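You operate a simulated robot arm through the tools that you are given. There is no shell and no other tool. Be economical: measure what you need, move in short steps, check, and stop when the job is done.

The job below is to be done with a simulated robot arm. You get a single attempt, and the scene is never put back.

JOB
Drape the green string over both white pegs and light it up.
Fine: the pegs of the brown peg board; its teal plug goes in the lead socket under the blue flap, which stays open; teal switch on only after plugging; leave the link plugs and the pad.
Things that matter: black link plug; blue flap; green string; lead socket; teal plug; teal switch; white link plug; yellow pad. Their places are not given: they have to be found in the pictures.

The check looks at the end state, three seconds after you hand in, the way a careful person would. Anything else that was tipped, shoved, dropped, spilled or broken makes it a failure.

ROBOT AND FRAMES
A 6-joint arm with a two-finger parallel gripper, fixed in place. Base frame: the origin is at the foot of the arm, x ahead of it, y to its left, z up; the work surface is at about z = 0.62. Units: m, rad, N and s.
With the tool pointing down near the work surface it reaches from about 0.26 to 0.8 m from the base axis. Its first joint turns from -2.897 to 2.897 rad. Payload 3.91 kg.
Tool frame: the origin (TCP) lies between the finger pads and is the grasp point; the fingertips stand 0.03 m ahead of it; z points along the fingers, y is the line along which they close. The gripper opens to 0.11 m. The fingers are 0.02 m wide and 0.01 m thick; the gripper's body (0.048 by 0.112 m) begins 0.055 m behind the TCP.
Orientation is that of the tool frame in the base frame, as a unit quaternion [w, x, y, z]. With the fingers straight down and closing along the base's y, the tool's x points along the base's -x, its y along +y and its z along -z.

CONTROLS
- The arm moves only by the tool jog_arm. Its argument "commands" is a list of rows, each a list of 3 entries, a list of its own where there are three numbers: the shift along the tool's x, y, z in units of 250 mm (1.0 is 250 mm), then the turn, a rotation vector about the tool's x, y, z in units of 90 degrees (1.0 is 90 degrees), then the gripper command, from -1 (fully open) to 1 (shut), values between in proportion. In form: [[[dx, dy, dz], [wx, wy, wz], hand], ...]. A call has 1 to 8 rows; each row is the pose to reach, as a shift and turn from the pose commanded when the call began, along the tool's axes at that moment. A call with a number of a shift or a turn outside -1 to 1 is refused whole. A row lasts 0.2 s, in which the tool goes at most 0.05 m and 0.15 rad; a call with a longer step from one row to the next is refused whole, and so is a gripper value outside its range. A pose out of reach is approached as far as the arm can. The call stops where the force on the tool passes 90 N (or 10 N more than at its start, if that is more) or the arm is blocked; 0.2 s more then pass. Each finger travels about 0.045 m/s and halts on what it meets, pressing with about 37 N; the grip force reading is that of the motor and also rises with nothing between the fingers. The clock runs only during rows and for 0.2 s after the last one: add rows that repeat a pose to give the fingers time. The reply holds the time, the measured pose of the TCP, the force on the tool along the base axes, the opening and the grip force, in the units named above and with some noise, with the torque about the TCP (base axes, N m) and any sound that the robot's microphone picked up.
- Cameras (640 x 400 px; columns grow to the right, rows downward): "scene" is fixed at [0.22, 0.4988, 1.4211]; the picture's right is [-0.82, 0.57, 0.00], its down [0.55, 0.80, -0.25] and it looks along [-0.14, -0.20, -0.97] (base axes); focal length 243 px, centre (320, 200). "wrist" rides on the gripper at [0.077, 0.007, -0.114] in the tool frame; the picture's right is [-0.09, 1.00, 0.00], its down [-0.80, -0.07, -0.59] and it looks along [-0.59, -0.05, 0.80] (tool axes); focal length 270 px, centre (320, 200).
- snapshot(camera): a new picture of that camera. It takes no simulated time.
- lift_body(by): slides the trunk up (or, below 0, down) by that many m; the arm rides with it, the base frame stays. It gives what a move gives, with no picture.
- pixel_to_xyz(camera, pixels): there is no depth. For up to 12 entries [column, row, z] of the newest picture of that camera ("zoom" is the newest enlarged one), the place [x, y] in the base frame at which the ray of that pixel passes the height z, good to about 0.003 m. It takes no simulated time.
- enlarge(camera, box): a new picture of the part [left, top, right, bottom] of that camera's present view, enlarged. It takes no simulated time.
- finish_job(): hands the job in; it is judged then, once.

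Go step by step. Measure first, check grasps and placings, and put right what went wrong. The budget is 80 turns and 46 pictures, counting those below and the enlarged ones. Unless the task says otherwise, let go and move clear before handing in, and close with one line.

The tools are called after "Emit:" as name(argument=value, ...) on one line, values as JSON. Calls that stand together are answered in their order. jog_arm: Moves the arm, as the interface text tells. Its arguments: {"type":"object","properties":{"commands":{"type":"array"}},"required":["commands"]} The other tools are called the same way: lift_body (by) slides the trunk up or down; snapshot (camera) takes a picture; pixel_to_xyz (camera, pixels) gives the place at which the rays of pixels pass given heights; enlarge (camera, box) takes an enlarged picture of a part of a camera's view; finish_job () hands the job in.

At the start:

```text
time: 0.0
ee_pos: [0.0392, 0.3956, 1.0804]
tcp_rot: [0.0, 0.001, 1.0, -0.001]
force: [-1.0, 1.5, 1.0]
moment: [0.04, 0.02, 0.02]
grip_width: 0.1099
grip_force: 0.2
trunk travel left (down, up): [-0.525, 0.085]
```

scene: 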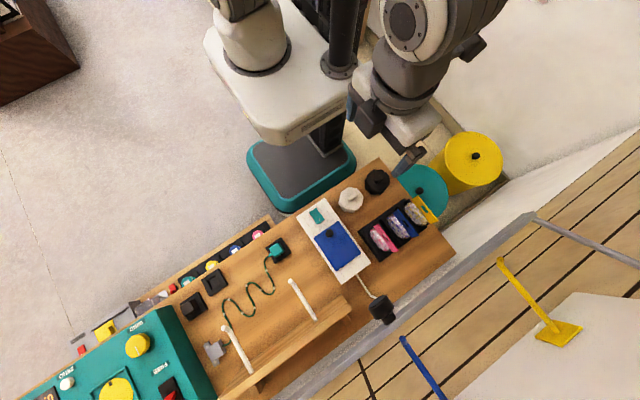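
wrist: 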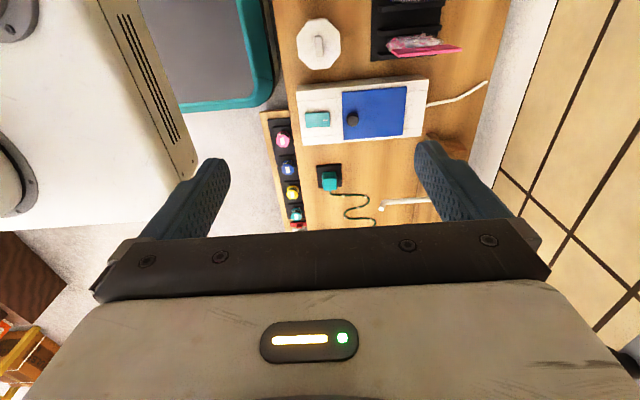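

The scene shows the bench with the peg board (two white pegs near px (225,330) and (292,283)), the green string between them, the teal plug at (278,248) and the blue flap at (335,245). I'll enlarge for detail.

Emit:
enlarge(camera="scene", box=[180, 220, 340, 320])

Emit:
enlarge(camera="scene", box=[290, 160, 450, 260])

Emit:
enlarge(camera="scene", box=[190, 290, 350, 390])

```text
4.00 times, centred on (260, 270) of scene
```

zoom: 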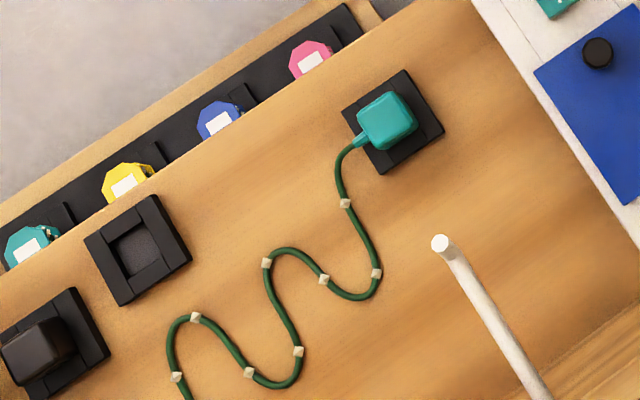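

```text
4.00 times, centred on (370, 210) of scene
```

zoom: 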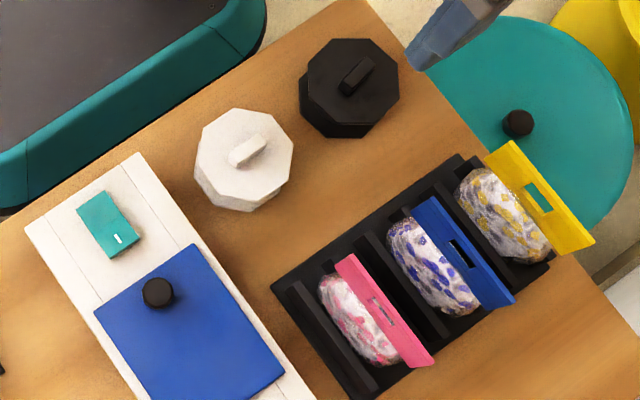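

```text
4.00 times, centred on (270, 340) of scene
```

zoom: 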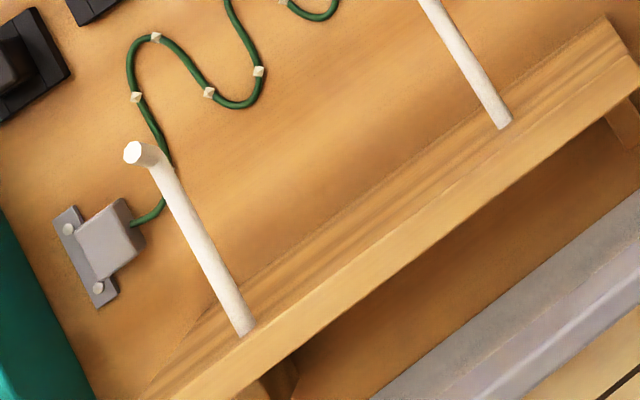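

I need base coordinates of the features, so I'll project the main pixels onto the bench height, and look at the lower-left part too.

Emit:
pixel_to_xyz(camera="scene", pixels=[[278, 248, 0.62], [213, 280, 0.62], [193, 305, 0.62], [292, 281, 0.75], [292, 281, 0.65], [315, 320, 0.75], [315, 320, 0.65], [223, 328, 0.75], [251, 371, 0.75], [330, 235, 0.65], [213, 350, 0.63], [317, 215, 0.65]])

Emit:
enlarge(camera="scene", box=[20, 270, 228, 400])

Emit:
enlarge(camera="wrist", box=[250, 60, 510, 240])

```text
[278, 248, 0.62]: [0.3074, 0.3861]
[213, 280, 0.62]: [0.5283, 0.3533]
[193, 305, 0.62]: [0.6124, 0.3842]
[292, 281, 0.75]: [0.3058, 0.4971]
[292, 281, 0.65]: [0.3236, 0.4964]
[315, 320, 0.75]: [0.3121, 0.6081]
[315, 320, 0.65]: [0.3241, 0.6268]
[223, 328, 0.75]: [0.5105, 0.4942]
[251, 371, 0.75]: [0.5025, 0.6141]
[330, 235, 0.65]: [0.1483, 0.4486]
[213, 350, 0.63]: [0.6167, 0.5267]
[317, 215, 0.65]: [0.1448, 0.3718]
```

```text
3.08 times, centred on (124, 335) of scene
```

zoom: 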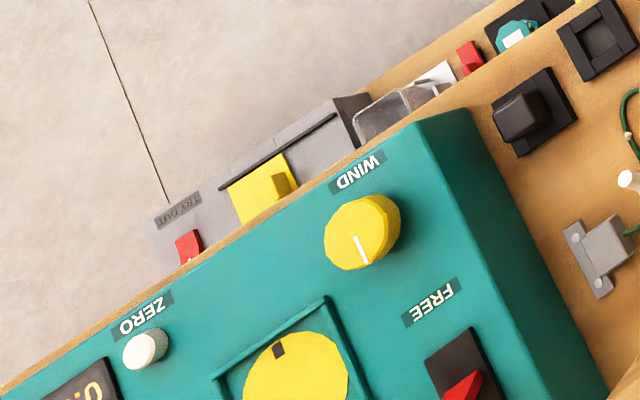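

```text
2.22 times, centred on (380, 150) of wrist
```

zoom: 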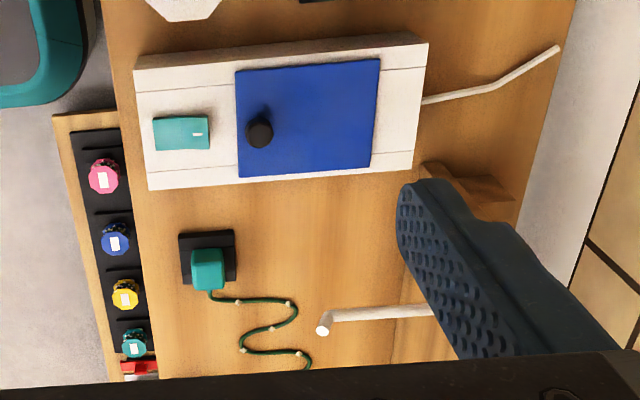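

The pegs are rods standing out horizontally toward the robot from the far board. I'll triangulate heights from the wrist picture.

Emit:
pixel_to_xyz(camera="wrist", pixels=[[381.4, 208.5, 0.62], [381.4, 208.5, 0.7], [381.4, 208.5, 0.75], [381.4, 208.5, 0.8], [330, 181, 0.62], [330, 181, 0.65], [352, 119.5, 0.65], [352, 119.5, 0.69], [318, 119, 0.65]])

Emit:
pixel_to_xyz(camera="scene", pixels=[[290, 281, 0.7], [290, 281, 0.75], [290, 281, 0.8], [277, 250, 0.65], [330, 232, 0.65], [330, 232, 0.69], [317, 216, 0.65]])

```text
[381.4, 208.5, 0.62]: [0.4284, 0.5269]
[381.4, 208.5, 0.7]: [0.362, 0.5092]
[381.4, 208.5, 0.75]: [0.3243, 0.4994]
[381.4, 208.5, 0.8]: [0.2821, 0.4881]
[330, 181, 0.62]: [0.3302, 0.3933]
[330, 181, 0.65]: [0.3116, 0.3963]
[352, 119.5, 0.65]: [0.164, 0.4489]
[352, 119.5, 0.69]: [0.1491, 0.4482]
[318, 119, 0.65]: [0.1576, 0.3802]
```

```text
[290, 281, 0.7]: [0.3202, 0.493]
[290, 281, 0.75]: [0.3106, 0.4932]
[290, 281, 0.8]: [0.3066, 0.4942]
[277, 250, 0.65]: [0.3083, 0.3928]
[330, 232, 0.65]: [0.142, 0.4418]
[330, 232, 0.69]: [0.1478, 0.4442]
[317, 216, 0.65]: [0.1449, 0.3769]
```

Peg 1's tip is at about (0.309, 0.495, 0.768), the plug at (0.31, 0.393, 0.65), and the flap knob at (0.148, 0.446, 0.69). The flap knob is near the -y edge, so the hinge is likely on the +y side. I'll go lower for a closer look.

Emit:
jog_arm(commands=[[[0, 0.05, 0.18], [0, 0, 0], -1], [[0, 0.1, 0.36], [0, 0, 0], -1], [[0, 0.15, 0.54], [0, 0, 0], -1], [[0, 0.18, 0.7], [0, 0, 0], -1], [[0, 0.18, 0.7], [0, 0, 0], -1]])

Emit:
snapshot(camera="wrist")

```text
time: 1.2
ee_pos: [0.0374, 0.4437, 0.9052]
tcp_rot: [0.001, 0.001, 1.0, 0.0]
force: [0.7, -0.4, 0.3]
moment: [0.03, 0.01, -0.01]
grip_width: 0.11
grip_force: 0.0
trunk travel left (down, up): [-0.525, 0.085]
```

```text
38 pictures are left
```

wrist: 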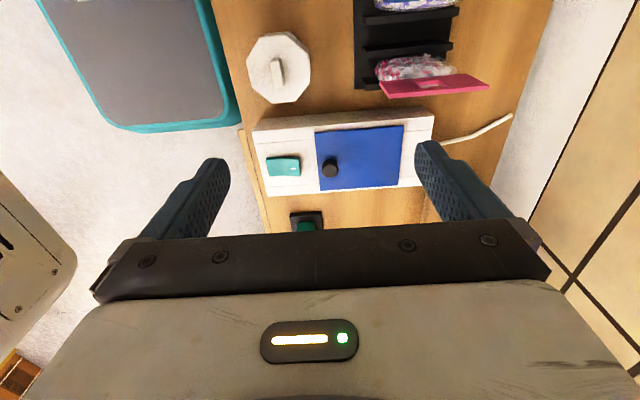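

Emit:
enlarge(camera="wrist", box=[240, 100, 440, 225])

Emit:
pixel_to_xyz(camera="wrist", pixels=[[330, 168, 0.66], [330, 168, 0.69], [315, 131, 0.66], [402, 126, 0.66], [404, 184, 0.66], [321, 190, 0.66], [283, 167, 0.66], [283, 167, 0.64], [255, 128, 0.65], [272, 194, 0.65], [432, 113, 0.65], [415, 188, 0.65]])

```text
3.20 times, centred on (340, 162) of wrist
```

zoom: 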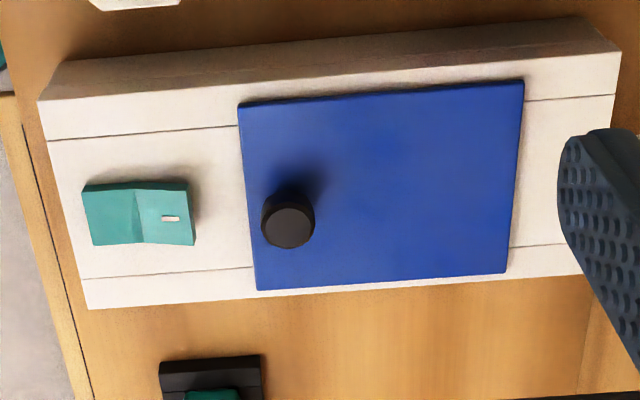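

```text
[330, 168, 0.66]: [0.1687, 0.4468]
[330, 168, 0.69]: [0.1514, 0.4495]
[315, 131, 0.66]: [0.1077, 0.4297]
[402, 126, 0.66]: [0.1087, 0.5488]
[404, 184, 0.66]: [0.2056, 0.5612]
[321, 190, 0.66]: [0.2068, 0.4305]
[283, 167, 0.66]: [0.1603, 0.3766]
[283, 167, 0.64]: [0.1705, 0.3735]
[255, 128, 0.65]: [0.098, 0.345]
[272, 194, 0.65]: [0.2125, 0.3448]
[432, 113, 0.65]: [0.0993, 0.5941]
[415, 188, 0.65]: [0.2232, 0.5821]
```

The knob is about (0.150, 0.447), and the flap spans y 0.43 to 0.555 with its hinge on +y. I'll yaw the tool by -90° so the fingers close along x and the knob can pivot in the grip, moving above it as I turn.

Emit:
jog_arm(commands=[[[-0.06, 0, 0], [0, 0, -0.095], -1], [[-0.12, 0, 0], [0, 0, -0.19], -1], [[-0.18, 0, 0], [0, 0, -0.285], -1], [[-0.24, 0, 0.0], [0, 0, -0.38], -1], [[-0.3, 0, 0], [0, 0, -0.475], -1], [[-0.36, 0, 0], [0, 0, -0.57], -1], [[-0.42, 0, 0], [0, 0, -0.665], -1], [[-0.452, 0, 0], [0, 0, -0.76], -1]])

Emit:
jog_arm(commands=[[[0, 0, 0], [0, 0, 0.0], -1], [[0, 0, 0], [0, 0, -0.09], -1], [[0, 0, 0], [0, 0, -0.18], -1], [[0, 0, 0], [0, 0, -0.24], -1], [[0, 0, 0], [0, 0, -0.24], -1]])

Emit:
snapshot(camera="wrist")

```text
time: 3.0
ee_pos: [0.1524, 0.4404, 0.9046]
tcp_rot: [0.0, -0.563, 0.826, 0.0]
force: [-0.8, -0.2, 0.4]
moment: [0.0, 0.0, 0.0]
grip_width: 0.11
grip_force: 0.0
trunk travel left (down, up): [-0.525, 0.085]
```

```text
time: 4.2
ee_pos: [0.1521, 0.439, 0.9044]
tcp_rot: [0.001, 0.707, -0.707, 0.0]
force: [0.9, -0.1, 1.6]
moment: [0.0, -0.03, 0.01]
grip_width: 0.1098
grip_force: 0.1
trunk travel left (down, up): [-0.525, 0.085]
```

```text
36 pictures are left
```

wrist: 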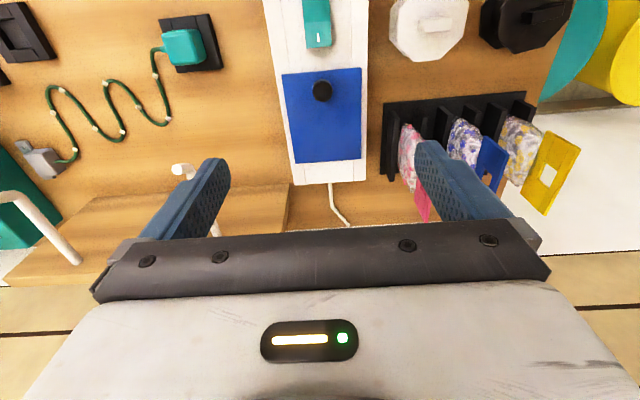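

Emit:
pixel_to_xyz(camera="wrist", pixels=[[322, 91, 0.69], [322, 91, 0.7], [322, 91, 0.71], [317, 25, 0.68], [183, 170, 0.77], [5, 197, 0.77], [215, 235, 0.77], [75, 262, 0.77], [182, 46, 0.65], [361, 160, 0.67], [292, 165, 0.67], [282, 74, 0.67]])

Emit:
enlarge(camera="wrist", box=[240, 0, 400, 200])

```text
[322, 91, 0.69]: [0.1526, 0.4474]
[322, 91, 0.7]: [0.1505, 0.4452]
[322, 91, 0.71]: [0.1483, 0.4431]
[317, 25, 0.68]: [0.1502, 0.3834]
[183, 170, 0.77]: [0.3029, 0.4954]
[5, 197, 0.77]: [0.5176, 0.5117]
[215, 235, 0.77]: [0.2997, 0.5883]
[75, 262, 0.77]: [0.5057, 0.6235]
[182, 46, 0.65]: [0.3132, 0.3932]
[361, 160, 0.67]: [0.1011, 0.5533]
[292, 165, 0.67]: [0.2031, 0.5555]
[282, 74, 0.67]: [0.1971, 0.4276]
```

```text
2.00 times, centred on (320, 100) of wrist
```

zoom: 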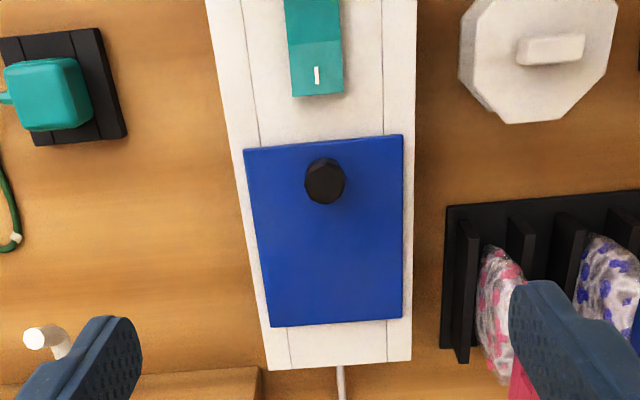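

The knob centre is (0.150, 0.4465) and its top is about 0.695. I'll descend with a partly closed hand to put the tips just above the flap.

Emit:
jog_arm(commands=[[[-0.03, 0.006, 0.18], [0, 0, 0], 0.1], [[-0.03, 0.006, 0.36], [0, 0, 0], 0.1], [[-0.03, 0.006, 0.54], [0, 0, 0], 0.1], [[-0.03, 0.006, 0.68], [0, 0, 0], 0.1], [[-0.03, 0.006, 0.72], [0, 0, 0], 0.1], [[-0.03, 0.006, 0.752], [0, 0, 0], 0.1], [[-0.03, 0.006, 0.752], [0, 0, 0], 0.1]])

Emit:
snapshot(camera="wrist")

```text
time: 5.8
ee_pos: [0.1527, 0.4474, 0.7149]
tcp_rot: [-0.001, -0.707, 0.707, 0.0]
force: [0.1, 0.4, -0.1]
moment: [0.0, -0.02, 0.03]
grip_width: 0.0494
grip_force: 0.0
trunk travel left (down, up): [-0.525, 0.085]
```

```text
34 pictures are left
```

wrist: 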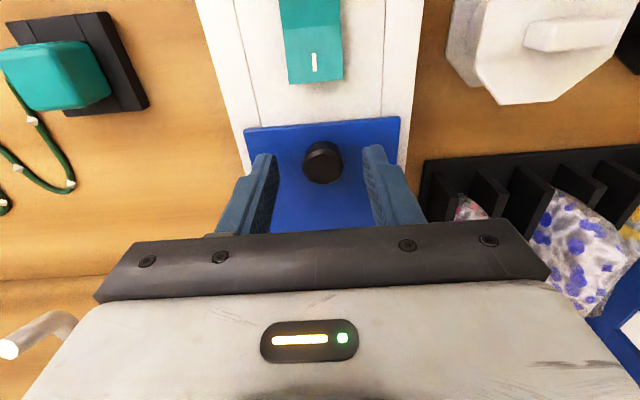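

Emit:
enlarge(camera="wrist", box=[240, 110, 400, 210])

Emit:
pixel_to_xyz(camera="wrist", pixels=[[323, 163, 0.67], [323, 163, 0.68], [323, 163, 0.69], [323, 163, 0.7], [246, 128, 0.66], [246, 128, 0.67], [246, 128, 0.68]])

```text
4.00 times, centred on (320, 160) of wrist
```

zoom: 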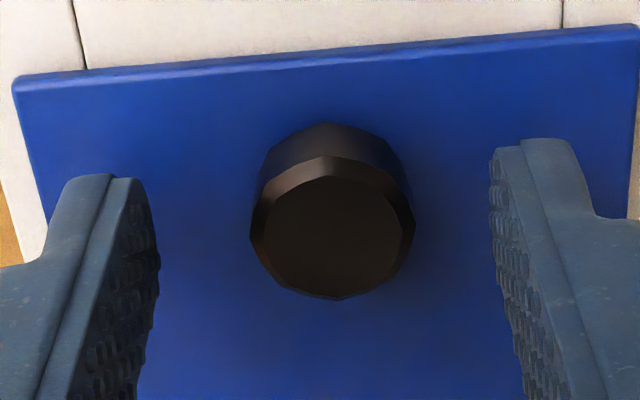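

```text
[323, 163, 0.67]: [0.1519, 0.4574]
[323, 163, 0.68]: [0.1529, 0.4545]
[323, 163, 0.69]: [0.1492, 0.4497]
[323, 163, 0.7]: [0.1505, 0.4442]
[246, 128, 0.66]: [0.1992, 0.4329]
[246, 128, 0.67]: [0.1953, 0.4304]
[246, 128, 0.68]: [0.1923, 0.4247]
```

Knob top is about z 0.692 and the flap about 0.67; my tips are at 0.685. I'll lower 9 mm and close.

Emit:
jog_arm(commands=[[[0, 0, 0.018], [0, 0, 0], 0.1], [[0, 0.006, 0.036], [0, 0, 0], 0.1], [[0, 0.006, 0.036], [0, 0, 0], 0.9], [[0, 0.006, 0.036], [0, 0, 0], 0.9], [[0, 0.006, 0.036], [0, 0, 0], 0.9], [[0, 0.006, 0.036], [0, 0, 0], 0.9]])

```text
time: 7.2
ee_pos: [0.1502, 0.4488, 0.7074]
tcp_rot: [-0.001, 0.707, -0.707, 0.0]
force: [-1.1, 0.9, -1.3]
moment: [-0.05, 0.03, 0.0]
grip_width: 0.0228
grip_force: 45.0
trunk travel left (down, up): [-0.525, 0.085]
```

The knob is gripped (0.0228 m wide). I'll swing it 40° about the hinge (y≈0.555, z≈0.665), with the tool turning along.

Emit:
jog_arm(commands=[[[-0.0276, 0, -0.058], [0, 0.0889, 0], 0.9], [[-0.0628, 0, -0.1116], [0, 0.1778, 0], 0.9], [[-0.1056, 0, -0.1596], [0, 0.2667, 0], 0.9], [[-0.1544, 0, -0.2012], [0, 0.3556, 0], 0.9], [[-0.208, 0, -0.236], [0, 0.4444, 0], 0.9], [[-0.208, 0, -0.236], [0, 0.4444, 0], 0.9]])

Emit:
snapshot(camera="scene")

Emit:
snapshot(camera="wrist")

```text
time: 8.6
ee_pos: [0.1506, 0.4975, 0.7685]
tcp_rot: [0.243, 0.664, -0.664, 0.243]
force: [-2.7, -14.6, -0.8]
moment: [-1.46, 0.04, -0.03]
grip_width: 0.0235
grip_force: 45.2
trunk travel left (down, up): [-0.525, 0.085]
```

```text
32 pictures are left
```

scene: 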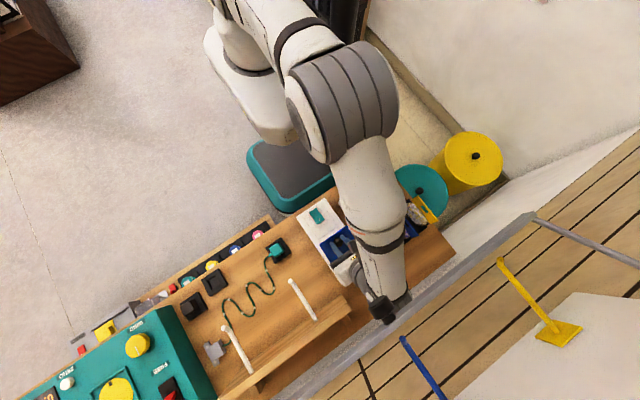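

```text
31 pictures are left
```

wrist: 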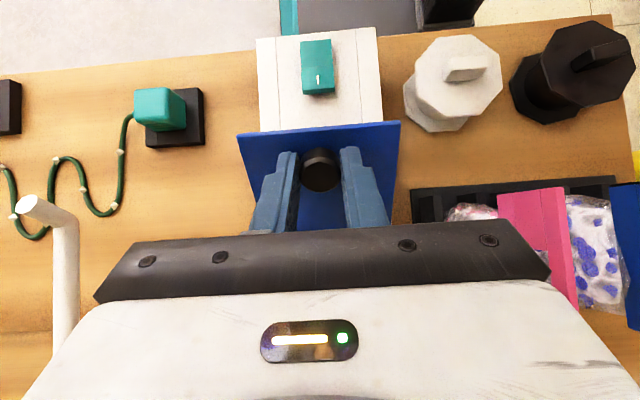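

The flap is lifting and the grip holds. The -14 N along y suggests the radius should be a little larger, so I'll continue another 40° with 3 mm more radius.

Emit:
jog_arm(commands=[[[-0.0196, 0, -0.06], [0, 0.0889, 0], 0.9], [[-0.0513, 0, -0.115], [0, 0.1778, 0], 0.9], [[-0.0946, 0, -0.1645], [0, 0.2667, 0], 0.9], [[-0.1442, 0, -0.2076], [0, 0.3556, 0], 0.9], [[-0.199, 0, -0.2437], [0, 0.4444, 0], 0.9], [[-0.199, 0, -0.2437], [0, 0.4444, 0], 0.9]])

Emit:
snapshot(camera="wrist")

```text
time: 10.0
ee_pos: [0.137, 0.4426, 0.7849]
tcp_rot: [0.454, 0.542, -0.542, 0.454]
force: [-0.1, 1.0, -0.1]
moment: [-0.01, 0.01, 0.01]
grip_width: 0.0056
grip_force: 0.1
out of reach, approached as far as the arm can: row 3, 4, 5, 6
trunk travel left (down, up): [-0.525, 0.085]
```

```text
30 pictures are left
```

wrist: 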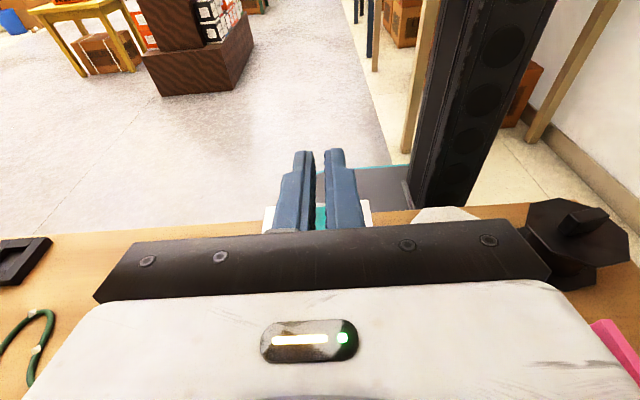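

The arm ran out of reach and slipped off the knob. I'll check where the flap is now.

Emit:
snapshot(camera="scene")

```text
29 pictures are left
```

scene: 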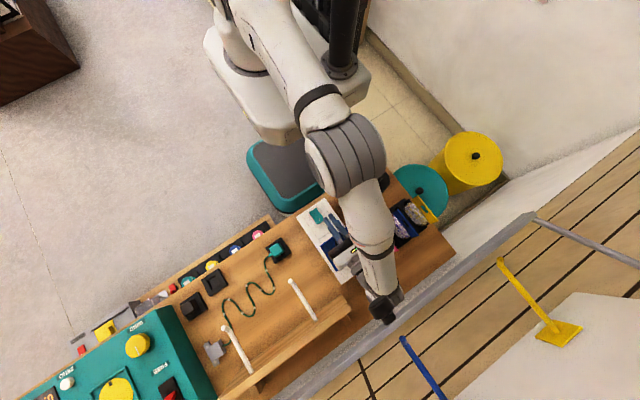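

I can't see the flap under the gripper, so I'll back up (tool +x is nearly up) while turning back toward vertical.

Emit:
jog_arm(commands=[[[0.12, 0, 0], [0, 0, 0], 0.5], [[0.24, 0, 0], [0, -0.06, 0], 0.1], [[0.36, 0, 0], [0, -0.14, 0], 0.1], [[0.44, 0, 0], [0, -0.23, 0], 0.1], [[0.5, 0, 0], [0, -0.32, 0], 0.1], [[0.5, 0, 0], [0, -0.41, 0], 0.1], [[0.5, 0, 0], [0, -0.5, 0], 0.1], [[0.5, 0, 0], [0, -0.5, 0], 0.1]])

Emit:
snapshot(camera="wrist")

```text
time: 11.8
ee_pos: [0.1381, 0.4199, 0.9134]
tcp_rot: [0.213, 0.675, -0.674, 0.213]
force: [-0.7, -0.4, 0.0]
moment: [-0.01, 0.01, 0.01]
grip_width: 0.0495
grip_force: 0.0
trunk travel left (down, up): [-0.525, 0.085]
```

```text
28 pictures are left
```

wrist: 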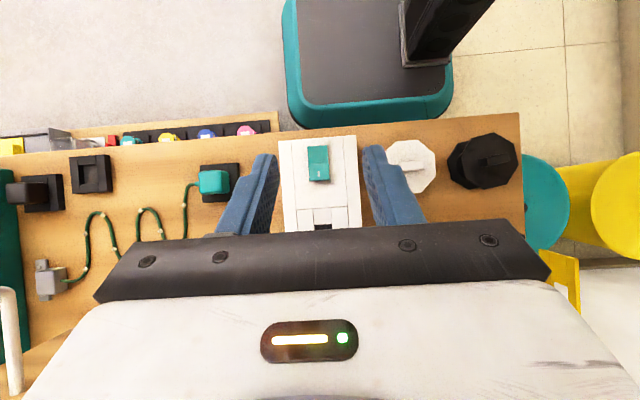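

The area formerly covered by the flap shows a white recess with a socket at (320,220), so the flap seems to be open. I'll turn upright and look.

Emit:
jog_arm(commands=[[[0, 0, 0], [0, -0.09, 0], 0.1], [[0, 0, 0], [0, -0.18, 0], 0.1], [[0, 0, 0], [0, -0.27, 0], 0.1], [[0, 0, 0], [0, -0.36, 0], 0.1], [[0, 0, 0], [0, -0.389, 0], 0.1], [[0, 0, 0], [0, -0.389, 0], 0.1]])

Emit:
snapshot(camera="wrist")

```text
time: 13.2
ee_pos: [0.1386, 0.4214, 0.9135]
tcp_rot: [0.0, -0.707, 0.707, 0.001]
force: [0.3, -0.6, -0.7]
moment: [0.0, -0.02, 0.01]
grip_width: 0.0497
grip_force: 0.1
trunk travel left (down, up): [-0.525, 0.085]
```

```text
27 pictures are left
```

wrist: 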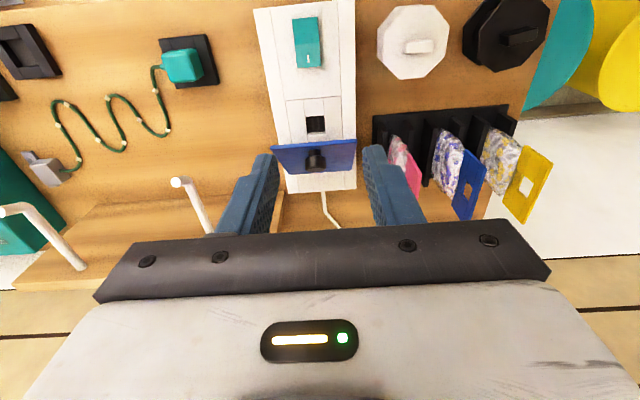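

Emit:
enlarge(camera="wrist", box=[240, 0, 400, 200])

Emit:
pixel_to_xyz(camera="wrist", pixels=[[316, 124, 0.65], [316, 124, 0.66], [316, 124, 0.67], [316, 143, 0.74], [316, 143, 0.76], [316, 143, 0.78], [318, 170, 0.67], [308, 42, 0.68], [183, 65, 0.65]])

Emit:
enlarge(camera="scene", box=[280, 190, 400, 290])

```text
2.00 times, centred on (320, 100) of wrist
```

zoom: 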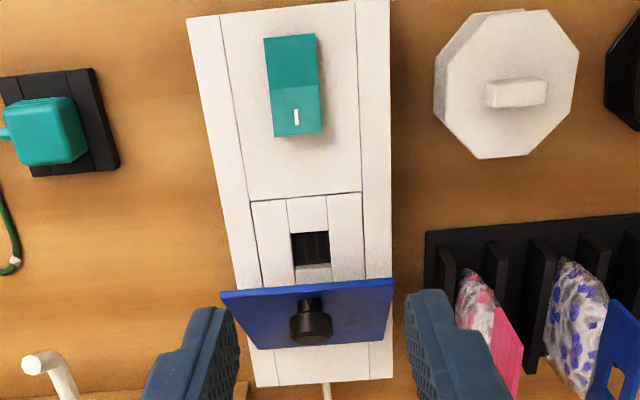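

```text
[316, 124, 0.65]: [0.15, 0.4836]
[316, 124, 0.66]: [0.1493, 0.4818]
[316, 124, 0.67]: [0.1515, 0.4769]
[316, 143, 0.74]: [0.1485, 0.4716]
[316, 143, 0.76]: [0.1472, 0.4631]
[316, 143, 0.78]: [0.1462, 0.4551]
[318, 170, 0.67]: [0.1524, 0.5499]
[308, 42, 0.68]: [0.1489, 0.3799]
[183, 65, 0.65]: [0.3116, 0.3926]
```

```text
4.00 times, centred on (340, 240) of scene
```

zoom: 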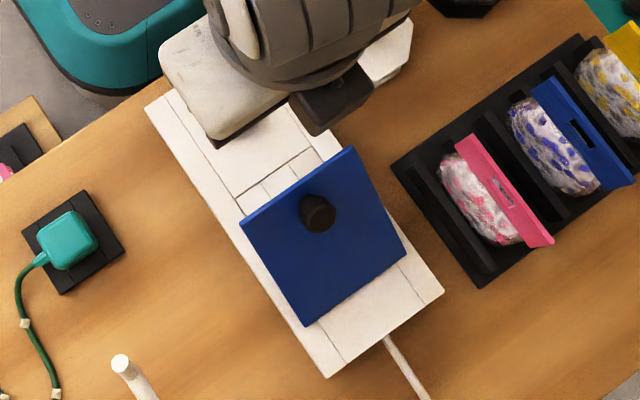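

The friction hinge holds the flap at about 45° and the lead socket is at about (0.150, 0.481). I'll close the fingers, lower them in front of the flap's free edge, and push it +y past vertical.

Emit:
jog_arm(commands=[[[0, -0.046, 0.18], [0, 0, 0], 1], [[0, -0.046, 0.36], [0, 0, 0], 1], [[0, -0.046, 0.54], [0, 0, 0], 1], [[0, -0.046, 0.63], [0, 0, 0], 1], [[0, -0.046, 0.63], [0, 0, 0], 1]])

Emit:
jog_arm(commands=[[[-0.1, 0, 0], [0, 0, 0], 1], [[-0.2, 0, 0], [0, 0, 0], 1], [[-0.3, 0, 0], [0, 0, 0], 1], [[-0.4, 0, 0], [0, 0, 0], 1], [[-0.5, 0, 0], [0, 0, 0], 1], [[-0.56, 0, 0], [0, 0, 0], 1], [[-0.56, 0, 0], [0, 0, 0], 1]])

```text
time: 14.4
ee_pos: [0.1503, 0.4201, 0.7545]
tcp_rot: [0.0, -0.707, 0.707, 0.001]
force: [-0.4, 0.5, 0.5]
moment: [-0.02, 0.0, 0.03]
grip_width: 0.0
grip_force: 37.3
trunk travel left (down, up): [-0.525, 0.085]
```

```text
time: 16.0
ee_pos: [0.1506, 0.5566, 0.7552]
tcp_rot: [-0.002, -0.707, 0.707, -0.001]
force: [2.2, -25.9, 6.3]
moment: [-0.71, -0.15, -0.01]
grip_width: 0.0002
grip_force: 37.0
trunk travel left (down, up): [-0.525, 0.085]
```

A 26 N resistance came up near the end, perhaps the hinge stop. I'll back off and look.

Emit:
jog_arm(commands=[[[0.12, 0, 0], [0, 0, 0], 1], [[0.3, 0, -0.1], [0, 0, 0], 1], [[0.44, 0, -0.3], [0, 0, 0], 1], [[0.5, 0, -0.5], [0, 0, 0], 1], [[0.5, 0, -0.6], [0, 0, 0], 0.1], [[0.5, 0, -0.6], [0, 0, 0], 0.1]])

Emit:
snapshot(camera="wrist")

```text
refused: row 2 steps farther than a row can; nothing moved
```

```text
24 pictures are left
```

wrist: 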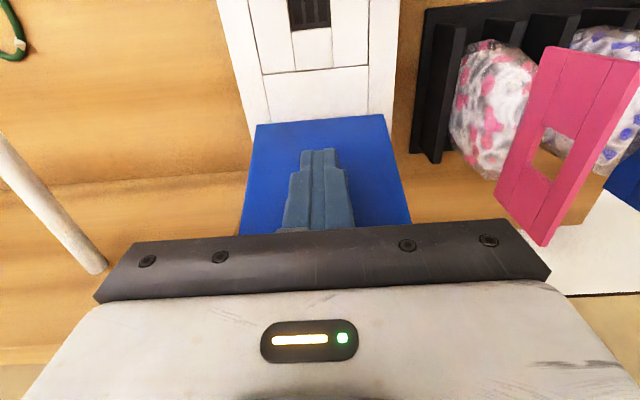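

The flap is pushed upright, with its underside facing us. I'll back off in smaller steps.

Emit:
jog_arm(commands=[[[0.12, 0, 0], [0, 0, 0], 1], [[0.28, 0, -0.05], [0, 0, 0], 1], [[0.4, 0, -0.19], [0, 0, 0], 1], [[0.46, 0, -0.37], [0, 0, 0], 0.6], [[0.5, 0, -0.55], [0, 0, 0], 0.1], [[0.5, 0, -0.6], [0, 0, 0], 0.1]])

Emit:
snapshot(camera="wrist")

```text
time: 17.4
ee_pos: [0.15, 0.435, 0.9083]
tcp_rot: [0.0, 0.707, -0.707, 0.0]
force: [0.4, 0.3, 1.0]
moment: [0.01, 0.02, -0.02]
grip_width: 0.0494
grip_force: 0.1
trunk travel left (down, up): [-0.525, 0.085]
```

```text
23 pictures are left
```

wrist: 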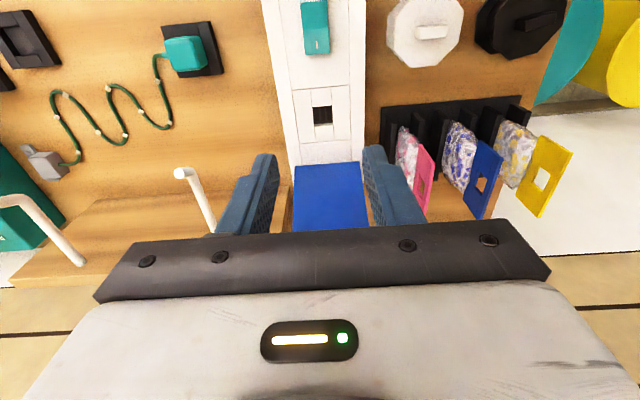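

The flap stands open past vertical. I'll zoom on the lead socket and the plug for precise positions.

Emit:
enlarge(camera="wrist", box=[140, 0, 380, 150])

Emit:
pixel_to_xyz(camera="wrist", pixels=[[323, 116, 0.65], [323, 116, 0.67], [185, 54, 0.655], [163, 26, 0.63], [211, 22, 0.63], [224, 74, 0.63], [175, 78, 0.63], [15, 202, 0.77], [181, 173, 0.77], [38, 168, 0.64]])

```text
2.67 times, centred on (260, 75) of wrist
```

zoom: 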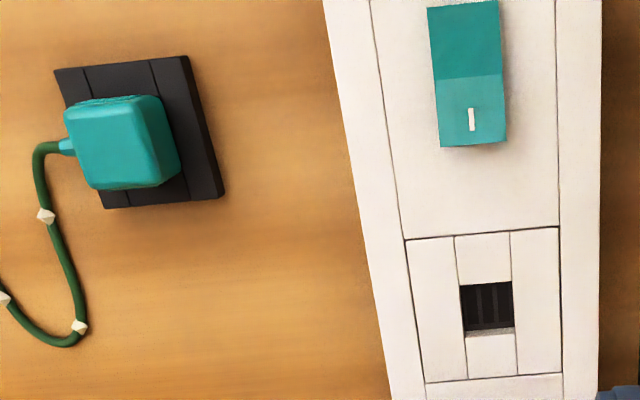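

```text
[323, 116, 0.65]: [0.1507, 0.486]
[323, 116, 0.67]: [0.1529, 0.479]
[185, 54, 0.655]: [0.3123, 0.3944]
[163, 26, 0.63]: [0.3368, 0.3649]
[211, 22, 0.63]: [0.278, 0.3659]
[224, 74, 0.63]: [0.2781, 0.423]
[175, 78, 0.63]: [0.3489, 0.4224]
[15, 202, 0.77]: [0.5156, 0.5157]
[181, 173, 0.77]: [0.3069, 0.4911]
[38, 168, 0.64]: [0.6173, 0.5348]
```

The plug body is about 0.04 m square at (0.312, 0.394), with its cable leaving on the +x side, so I'll grip it across y. I'll yaw back +90° while moving above it.

Emit:
jog_arm(commands=[[[0.02, -0.08, 0], [0, 0, 0.095], -0.2], [[0.04, -0.16, 0], [0, 0, 0.19], -0.2], [[0.06, -0.24, 0], [0, 0, 0.285], -0.2], [[0.08, -0.32, 0], [0, 0, 0.38], -0.2], [[0.1, -0.4, 0], [0, 0, 0.475], -0.2], [[0.12, -0.48, 0], [0, 0, 0.57], -0.2], [[0.14, -0.56, 0], [0, 0, 0.665], -0.2], [[0.164, -0.648, 0], [0, 0, 0.76], -0.2]])

Emit:
jog_arm(commands=[[[0, 0, 0], [0, 0, 0.09], -0.2], [[0, 0, 0], [0, 0, 0.18], -0.2], [[0, 0, 0], [0, 0, 0.24], -0.2], [[0, 0, 0], [0, 0, 0.24], -0.2]])

Emit:
snapshot(camera="wrist")

```text
time: 19.2
ee_pos: [0.3132, 0.3935, 0.9073]
tcp_rot: [0.0, -0.186, 0.983, 0.0]
force: [-0.6, -0.3, 0.4]
moment: [0.04, 0.01, 0.02]
grip_width: 0.0659
grip_force: 0.1
trunk travel left (down, up): [-0.525, 0.085]
```

```text
time: 20.2
ee_pos: [0.3125, 0.395, 0.9042]
tcp_rot: [-0.001, 0.0, 1.0, 0.0]
force: [0.5, 0.4, -0.3]
moment: [0.0, -0.03, 0.0]
grip_width: 0.0661
grip_force: 0.1
trunk travel left (down, up): [-0.525, 0.085]
```

```text
21 pictures are left
```

wrist: 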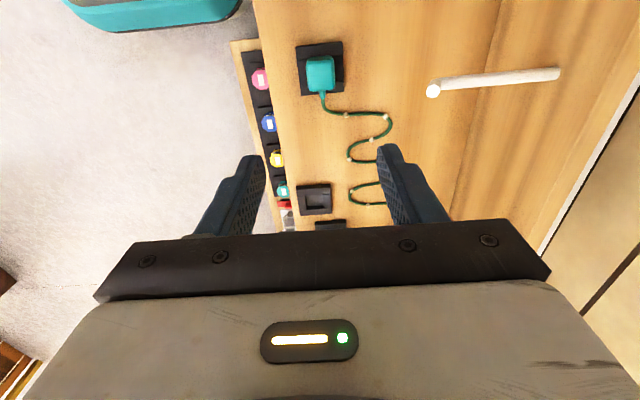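

Emit:
pixel_to_xyz(camera="wrist", pixels=[[321, 73, 0.66], [321, 73, 0.67], [307, 60, 0.67], [333, 58, 0.67], [335, 87, 0.67], [308, 89, 0.67], [298, 46, 0.63], [341, 41, 0.63], [345, 90, 0.63], [302, 96, 0.63]])

Emit:
enlarge(camera="wrist", box=[270, 20, 430, 220])

```text
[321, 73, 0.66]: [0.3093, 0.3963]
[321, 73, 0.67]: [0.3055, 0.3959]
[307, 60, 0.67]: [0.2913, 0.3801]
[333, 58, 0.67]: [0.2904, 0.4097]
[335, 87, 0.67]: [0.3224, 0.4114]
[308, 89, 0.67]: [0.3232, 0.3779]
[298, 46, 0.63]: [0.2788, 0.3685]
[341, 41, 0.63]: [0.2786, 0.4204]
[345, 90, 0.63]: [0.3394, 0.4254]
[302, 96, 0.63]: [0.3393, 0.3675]
```

```text
2.00 times, centred on (350, 120) of wrist
```

zoom: 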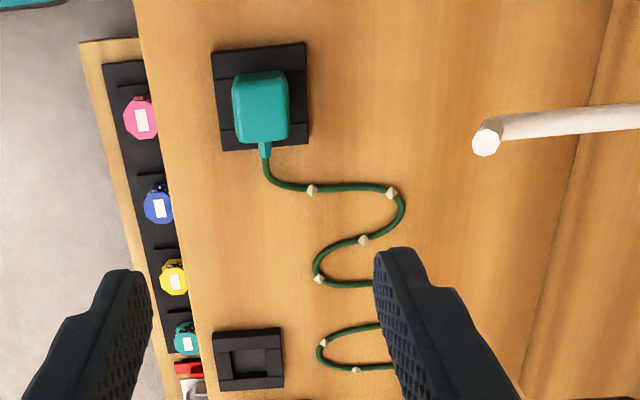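

The plug centre is about (0.309, 0.3955), ~0.032 wide. I'll descend over it and grip across y.

Emit:
jog_arm(commands=[[[0.01, 0.002, 0.19], [0, 0, 0], -0.2], [[0.01, 0.002, 0.38], [0, 0, 0], -0.2], [[0.01, 0.002, 0.57], [0, 0, 0], -0.2], [[0.01, 0.002, 0.75], [0, 0, 0], -0.2], [[0.01, 0.002, 0.86], [0, 0, 0], -0.2], [[0.01, 0.002, 0.92], [0, 0, 0], -0.2], [[0.01, 0.002, 0.92], [0, 0, 0], -0.2]])

Emit:
jog_arm(commands=[[[0, 0, 0], [0, 0, 0], 0.9], [[0, 0, 0], [0, 0, 0], 0.9], [[0, 0, 0], [0, 0, 0], 0.9], [[0, 0, 0], [0, 0, 0], 0.9]])

Emit:
enlarge(camera="wrist", box=[200, 80, 440, 240])

```text
time: 21.8
ee_pos: [0.3087, 0.3938, 0.6732]
tcp_rot: [0.0, 0.0, 1.0, 0.001]
force: [0.4, -0.6, 0.0]
moment: [-0.01, -0.05, 0.02]
grip_width: 0.0658
grip_force: 0.0
trunk travel left (down, up): [-0.525, 0.085]
```

```text
time: 22.8
ee_pos: [0.3085, 0.3936, 0.6741]
tcp_rot: [0.0, 0.0, 1.0, 0.001]
force: [0.2, 0.0, 0.0]
moment: [0.0, -0.01, 0.01]
grip_width: 0.0327
grip_force: 37.0
trunk travel left (down, up): [-0.525, 0.085]
```

```text
2.50 times, centred on (320, 160) of wrist
```

zoom: 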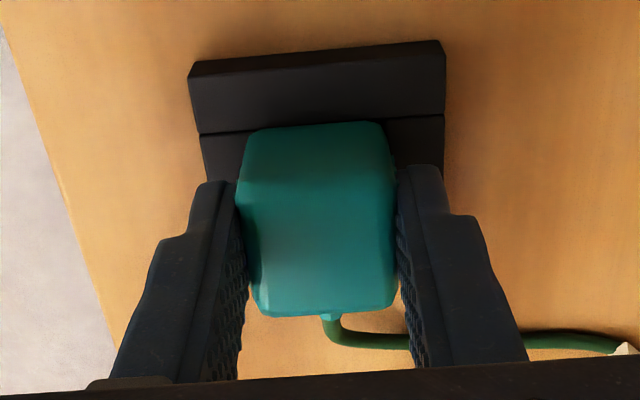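

Gripped (0.0327 m). I'll pull straight up.

Emit:
jog_arm(commands=[[[0, 0, -0.04], [0, 0, 0], 0.95], [[0, 0, -0.1], [0, 0, 0], 0.95], [[0, 0, -0.2], [0, 0, 0], 0.95], [[0, 0, -0.32], [0, 0, 0], 0.95], [[0, 0, -0.42], [0, 0, 0], 0.95], [[0, 0, -0.42], [0, 0, 0], 0.95]])

Emit:
enlarge(camera="wrist", box=[200, 40, 460, 240])

```text
time: 24.2
ee_pos: [0.3088, 0.3947, 0.7813]
tcp_rot: [0.0, 0.001, 1.0, 0.0]
force: [0.8, 0.4, -0.6]
moment: [0.01, 0.01, 0.0]
grip_width: 0.0329
grip_force: 36.8
trunk travel left (down, up): [-0.525, 0.085]
```

```text
2.00 times, centred on (330, 140) of wrist
```

zoom: 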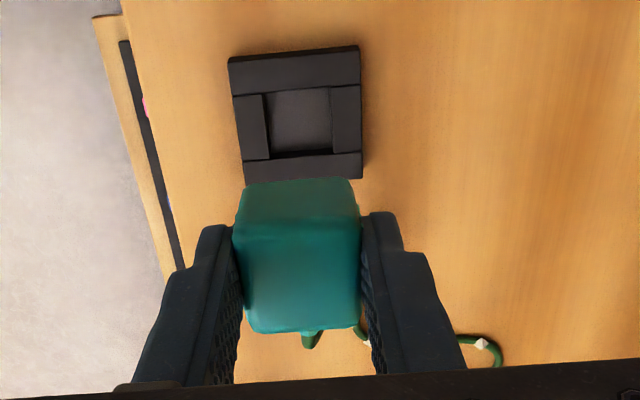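

The plug is out and the string is free. I'll calibrate with the parking recess, then move the plug along +x at low height, so the string comes up on the outer side of peg 2 and not under it.

Emit:
pixel_to_xyz(camera="zoom", pixels=[[300, 120, 0.635], [300, 120, 0.625]])

Emit:
jog_arm(commands=[[[-0.18, 0.01, -0.06], [0, 0, 0], 0.95], [[-0.36, 0.02, -0.1], [0, 0, 0], 0.95], [[-0.54, 0.03, -0.1], [0, 0, 0], 0.95], [[-0.72, 0.04, -0.1], [0, 0, 0], 0.95], [[-0.9, 0.06, -0.1], [0, 0, 0], 0.95], [[-1.0, 0.08, -0.1], [0, 0, 0], 0.95], [[-1.0, 0.08, -0.1], [0, 0, 0], 0.95]])

Emit:
jog_arm(commands=[[[-0.04, 0, -0.19], [0, 0, 0], 0.95], [[-0.06, 0, -0.38], [0, 0, 0], 0.95], [[-0.08, 0, -0.57], [0, 0, 0], 0.95], [[-0.08, 0, -0.72], [0, 0, 0], 0.95], [[-0.08, 0, -0.72], [0, 0, 0], 0.95]])

Emit:
snapshot(camera="scene")

```text
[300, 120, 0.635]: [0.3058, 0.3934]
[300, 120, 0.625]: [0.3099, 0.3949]
```

```text
time: 25.8
ee_pos: [0.5595, 0.414, 0.8051]
tcp_rot: [0.0, 0.0, 1.0, 0.0]
force: [0.3, 0.3, -0.2]
moment: [0.03, 0.0, 0.02]
grip_width: 0.0327
grip_force: 36.6
trunk travel left (down, up): [-0.525, 0.085]
```

```text
time: 27.0
ee_pos: [0.5784, 0.412, 0.9826]
tcp_rot: [0.0, 0.0, 1.0, 0.0]
force: [0.2, 0.5, 0.1]
moment: [0.01, 0.02, 0.02]
grip_width: 0.0328
grip_force: 37.0
trunk travel left (down, up): [-0.525, 0.085]
```

```text
17 pictures are left
```

scene: 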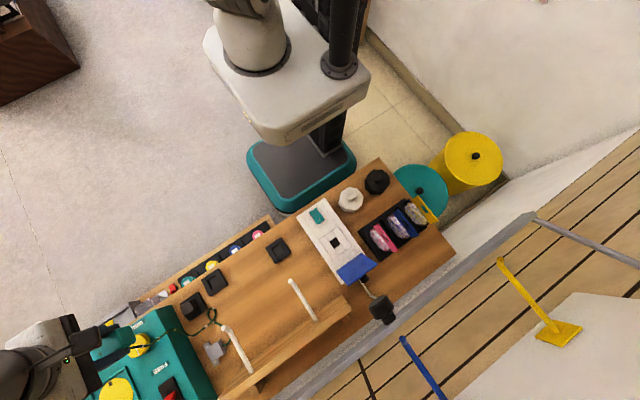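

Emit:
enlarge(camera="scene", box=[150, 290, 270, 390])

Emit:
pixel_to_xyz(camera="scene", pixels=[[335, 243, 0.67], [335, 243, 0.66]])

```text
4.00 times, centred on (210, 340) of scene
```

zoom: 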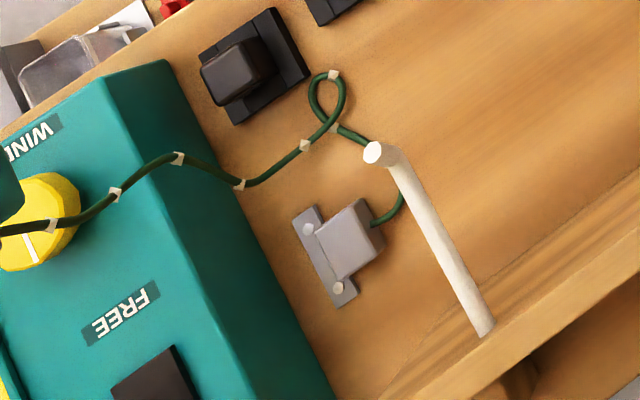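

```text
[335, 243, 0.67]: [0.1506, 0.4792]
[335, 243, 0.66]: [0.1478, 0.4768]
```

The string rises from the bench on the outer side of peg 2, clear of the link plug. I'll move +y over the anchor side, then sweep -x over peg 2.

Emit:
jog_arm(commands=[[[0, 0.12, 0], [0, 0, 0], 0.95], [[0, 0.28, 0], [0, 0, 0], 0.95], [[0, 0.44, 0], [0, 0, 0], 0.95], [[0, 0.56, 0], [0, 0, 0], 0.95], [[0, 0.56, 0], [0, 0, 0], 0.95]])

Emit:
snapshot(camera="scene")

```text
time: 28.2
ee_pos: [0.5772, 0.5538, 0.9848]
tcp_rot: [-0.001, 0.0, 1.0, 0.0]
force: [-0.5, -0.2, -1.0]
moment: [0.01, 0.01, 0.0]
grip_width: 0.0328
grip_force: 37.2
trunk travel left (down, up): [-0.525, 0.085]
```

```text
15 pictures are left
```

scene: 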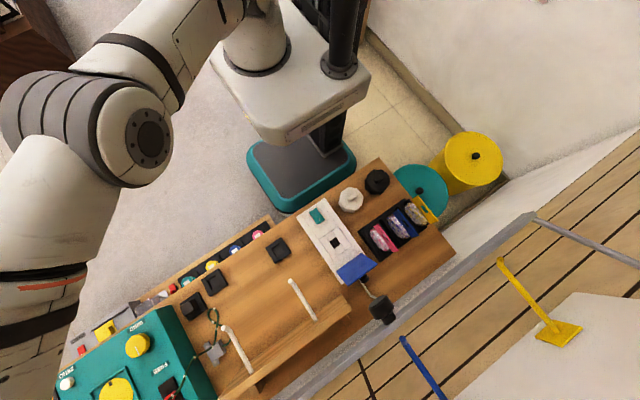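

String is still on the outer side. Sweeping -x over peg 2, descending slightly.

Emit:
jog_arm(commands=[[[0.14, 0, 0], [0, 0, 0], 0.95], [[0.3, 0, 0], [0, 0, 0], 0.95], [[0.46, 0, 0.03], [0, 0, 0], 0.95], [[0.62, 0, 0.07], [0, 0, 0], 0.95], [[0.78, 0, 0.12], [0, 0, 0], 0.95], [[0.9, 0, 0.16], [0, 0, 0], 0.95], [[0.9, 0, 0.16], [0, 0, 0], 0.95]])

Emit:
enlarge(camera="scene", box=[170, 230, 350, 390])

```text
time: 29.8
ee_pos: [0.3542, 0.5552, 0.9453]
tcp_rot: [0.0, 0.0, 1.0, 0.001]
force: [1.4, -0.4, -0.3]
moment: [-0.03, 0.01, -0.01]
grip_width: 0.033
grip_force: 36.9
trunk travel left (down, up): [-0.525, 0.085]
```

```text
2.50 times, centred on (260, 310) of scene
```

zoom: 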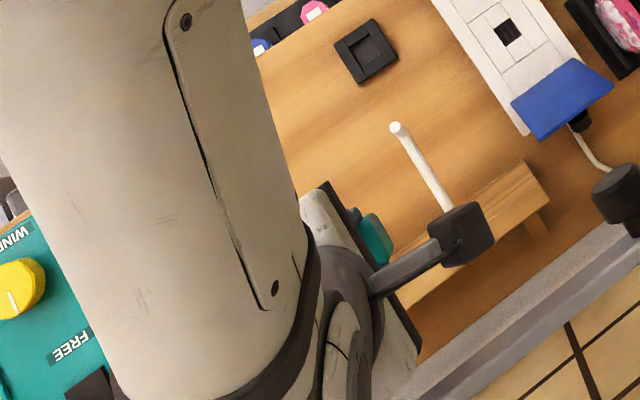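

The arm hides the string, so I'll continue over peg 1 to x≈0.17 and then look.

Emit:
jog_arm(commands=[[[0.14, 0, 0.02], [0, 0, 0], 0.95], [[0.28, 0, 0.05], [0, 0, 0], 0.95], [[0.42, 0, 0.08], [0, 0, 0], 0.95], [[0.56, 0, 0.12], [0, 0, 0], 0.95], [[0.68, -0.02, 0.16], [0, 0, 0], 0.95], [[0.74, -0.04, 0.18], [0, 0, 0], 0.95], [[0.74, -0.04, 0.18], [0, 0, 0], 0.95]])

Emit:
enlarge(camera="scene", box=[170, 230, 350, 390])

```text
time: 31.4
ee_pos: [0.1713, 0.5404, 0.9028]
tcp_rot: [-0.001, 0.002, 1.0, 0.003]
force: [0.3, 0.1, -0.3]
moment: [0.0, 0.03, -0.01]
grip_width: 0.0326
grip_force: 37.2
trunk travel left (down, up): [-0.525, 0.085]
```

```text
2.50 times, centred on (260, 310) of scene
```

zoom: 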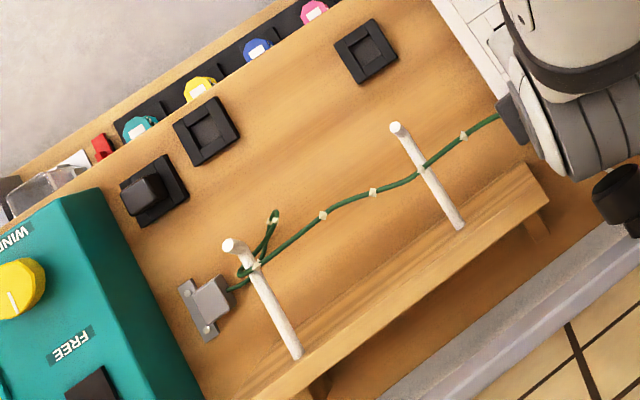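

The string crosses both pegs, but there is a kink near peg 2 at zoom (255,255). I'll look closer.

Emit:
enlarge(camera="scene", box=[235, 300, 299, 340])

Emit:
enlarge(camera="scene", box=[230, 305, 310, 355])

```text
10.00 times, centred on (267, 320) of scene
```

zoom: 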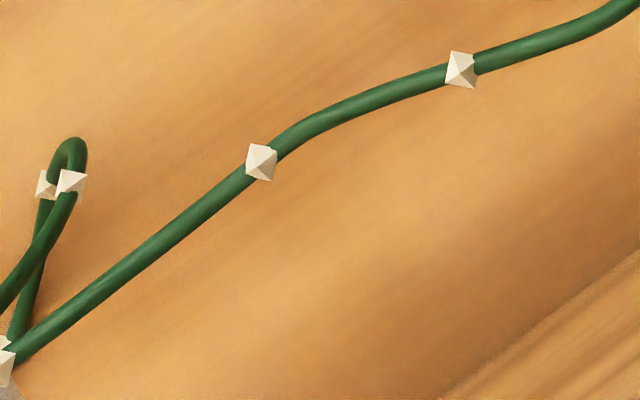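

```text
8.00 times, centred on (270, 330) of scene
```

zoom: 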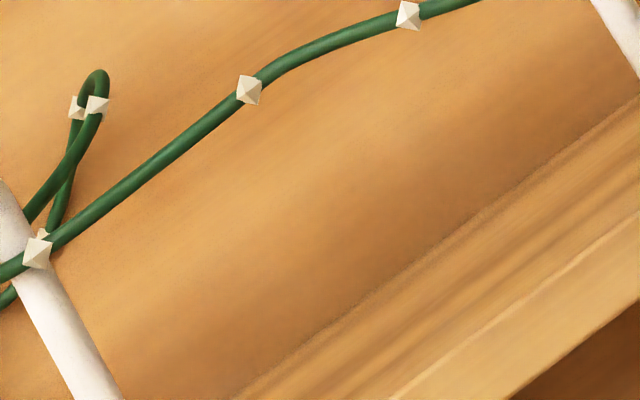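

Wrong window; peg 2 is around original (230–246, 318–345).

Emit:
enlarge(camera="scene", box=[205, 300, 269, 340])

```text
10.00 times, centred on (237, 320) of scene
```

zoom: 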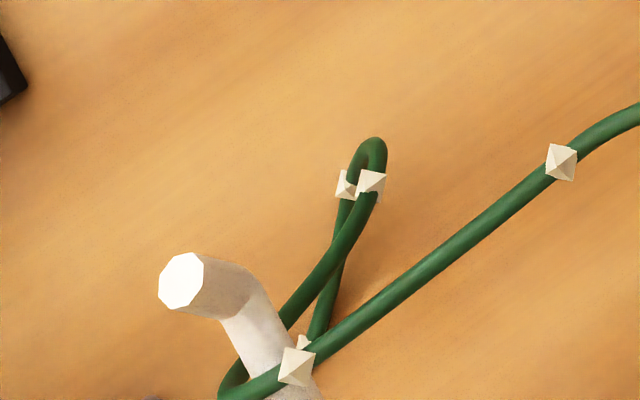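

The string goes over peg 2, but a slack bight lies under that peg on the -x side. Pulling the hand up a bit should draw this slack back out.

Emit:
jog_arm(commands=[[[0.02, 0, -0.08], [0, 0, 0], 0.95], [[0.04, 0, -0.16], [0, 0, 0], 0.95], [[0.06, 0, -0.24], [0, 0, 0], 0.95], [[0.08, 0, -0.3], [0, 0, 0], 0.95], [[0.08, 0, -0.3], [0, 0, 0], 0.95]])

Emit:
enlarge(camera="scene", box=[200, 270, 328, 350])

```text
time: 32.6
ee_pos: [0.1485, 0.5445, 0.9762]
tcp_rot: [0.0, 0.0, 1.0, 0.0]
force: [0.3, 0.8, -0.6]
moment: [-0.01, -0.03, 0.0]
grip_width: 0.0325
grip_force: 36.6
trunk travel left (down, up): [-0.525, 0.085]
```

```text
5.00 times, centred on (264, 310) of scene
```

zoom: 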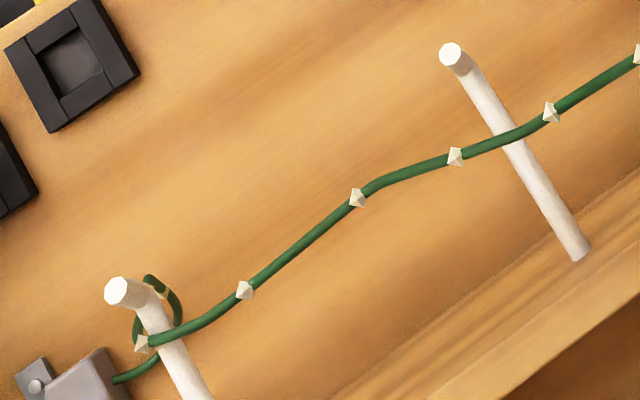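

The bight is shrinking; I'll pull a little more.

Emit:
jog_arm(commands=[[[0.04, 0, -0.06], [0, 0, 0], 0.95], [[0.08, 0, -0.12], [0, 0, 0], 0.95], [[0.12, 0, -0.18], [0, 0, 0], 0.95], [[0.12, 0, -0.18], [0, 0, 0], 0.95]])

Emit:
enlarge(camera="scene", box=[200, 270, 328, 350])

```text
time: 33.6
ee_pos: [0.1195, 0.5444, 1.0205]
tcp_rot: [0.0, 0.001, 1.0, 0.0]
force: [7.3, -0.9, -4.0]
moment: [-0.05, -0.09, -0.05]
grip_width: 0.0327
grip_force: 37.0
trunk travel left (down, up): [-0.525, 0.085]
```

```text
5.00 times, centred on (264, 310) of scene
```

zoom: 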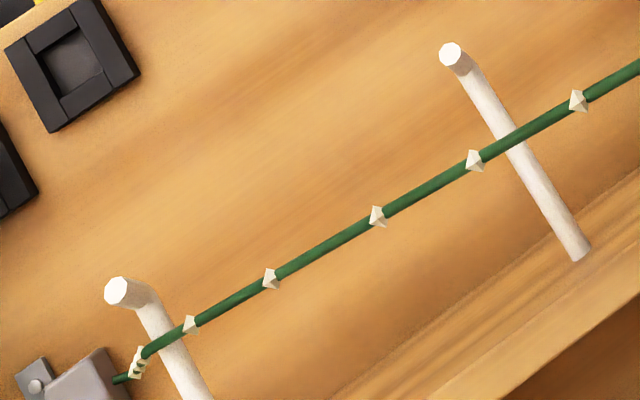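

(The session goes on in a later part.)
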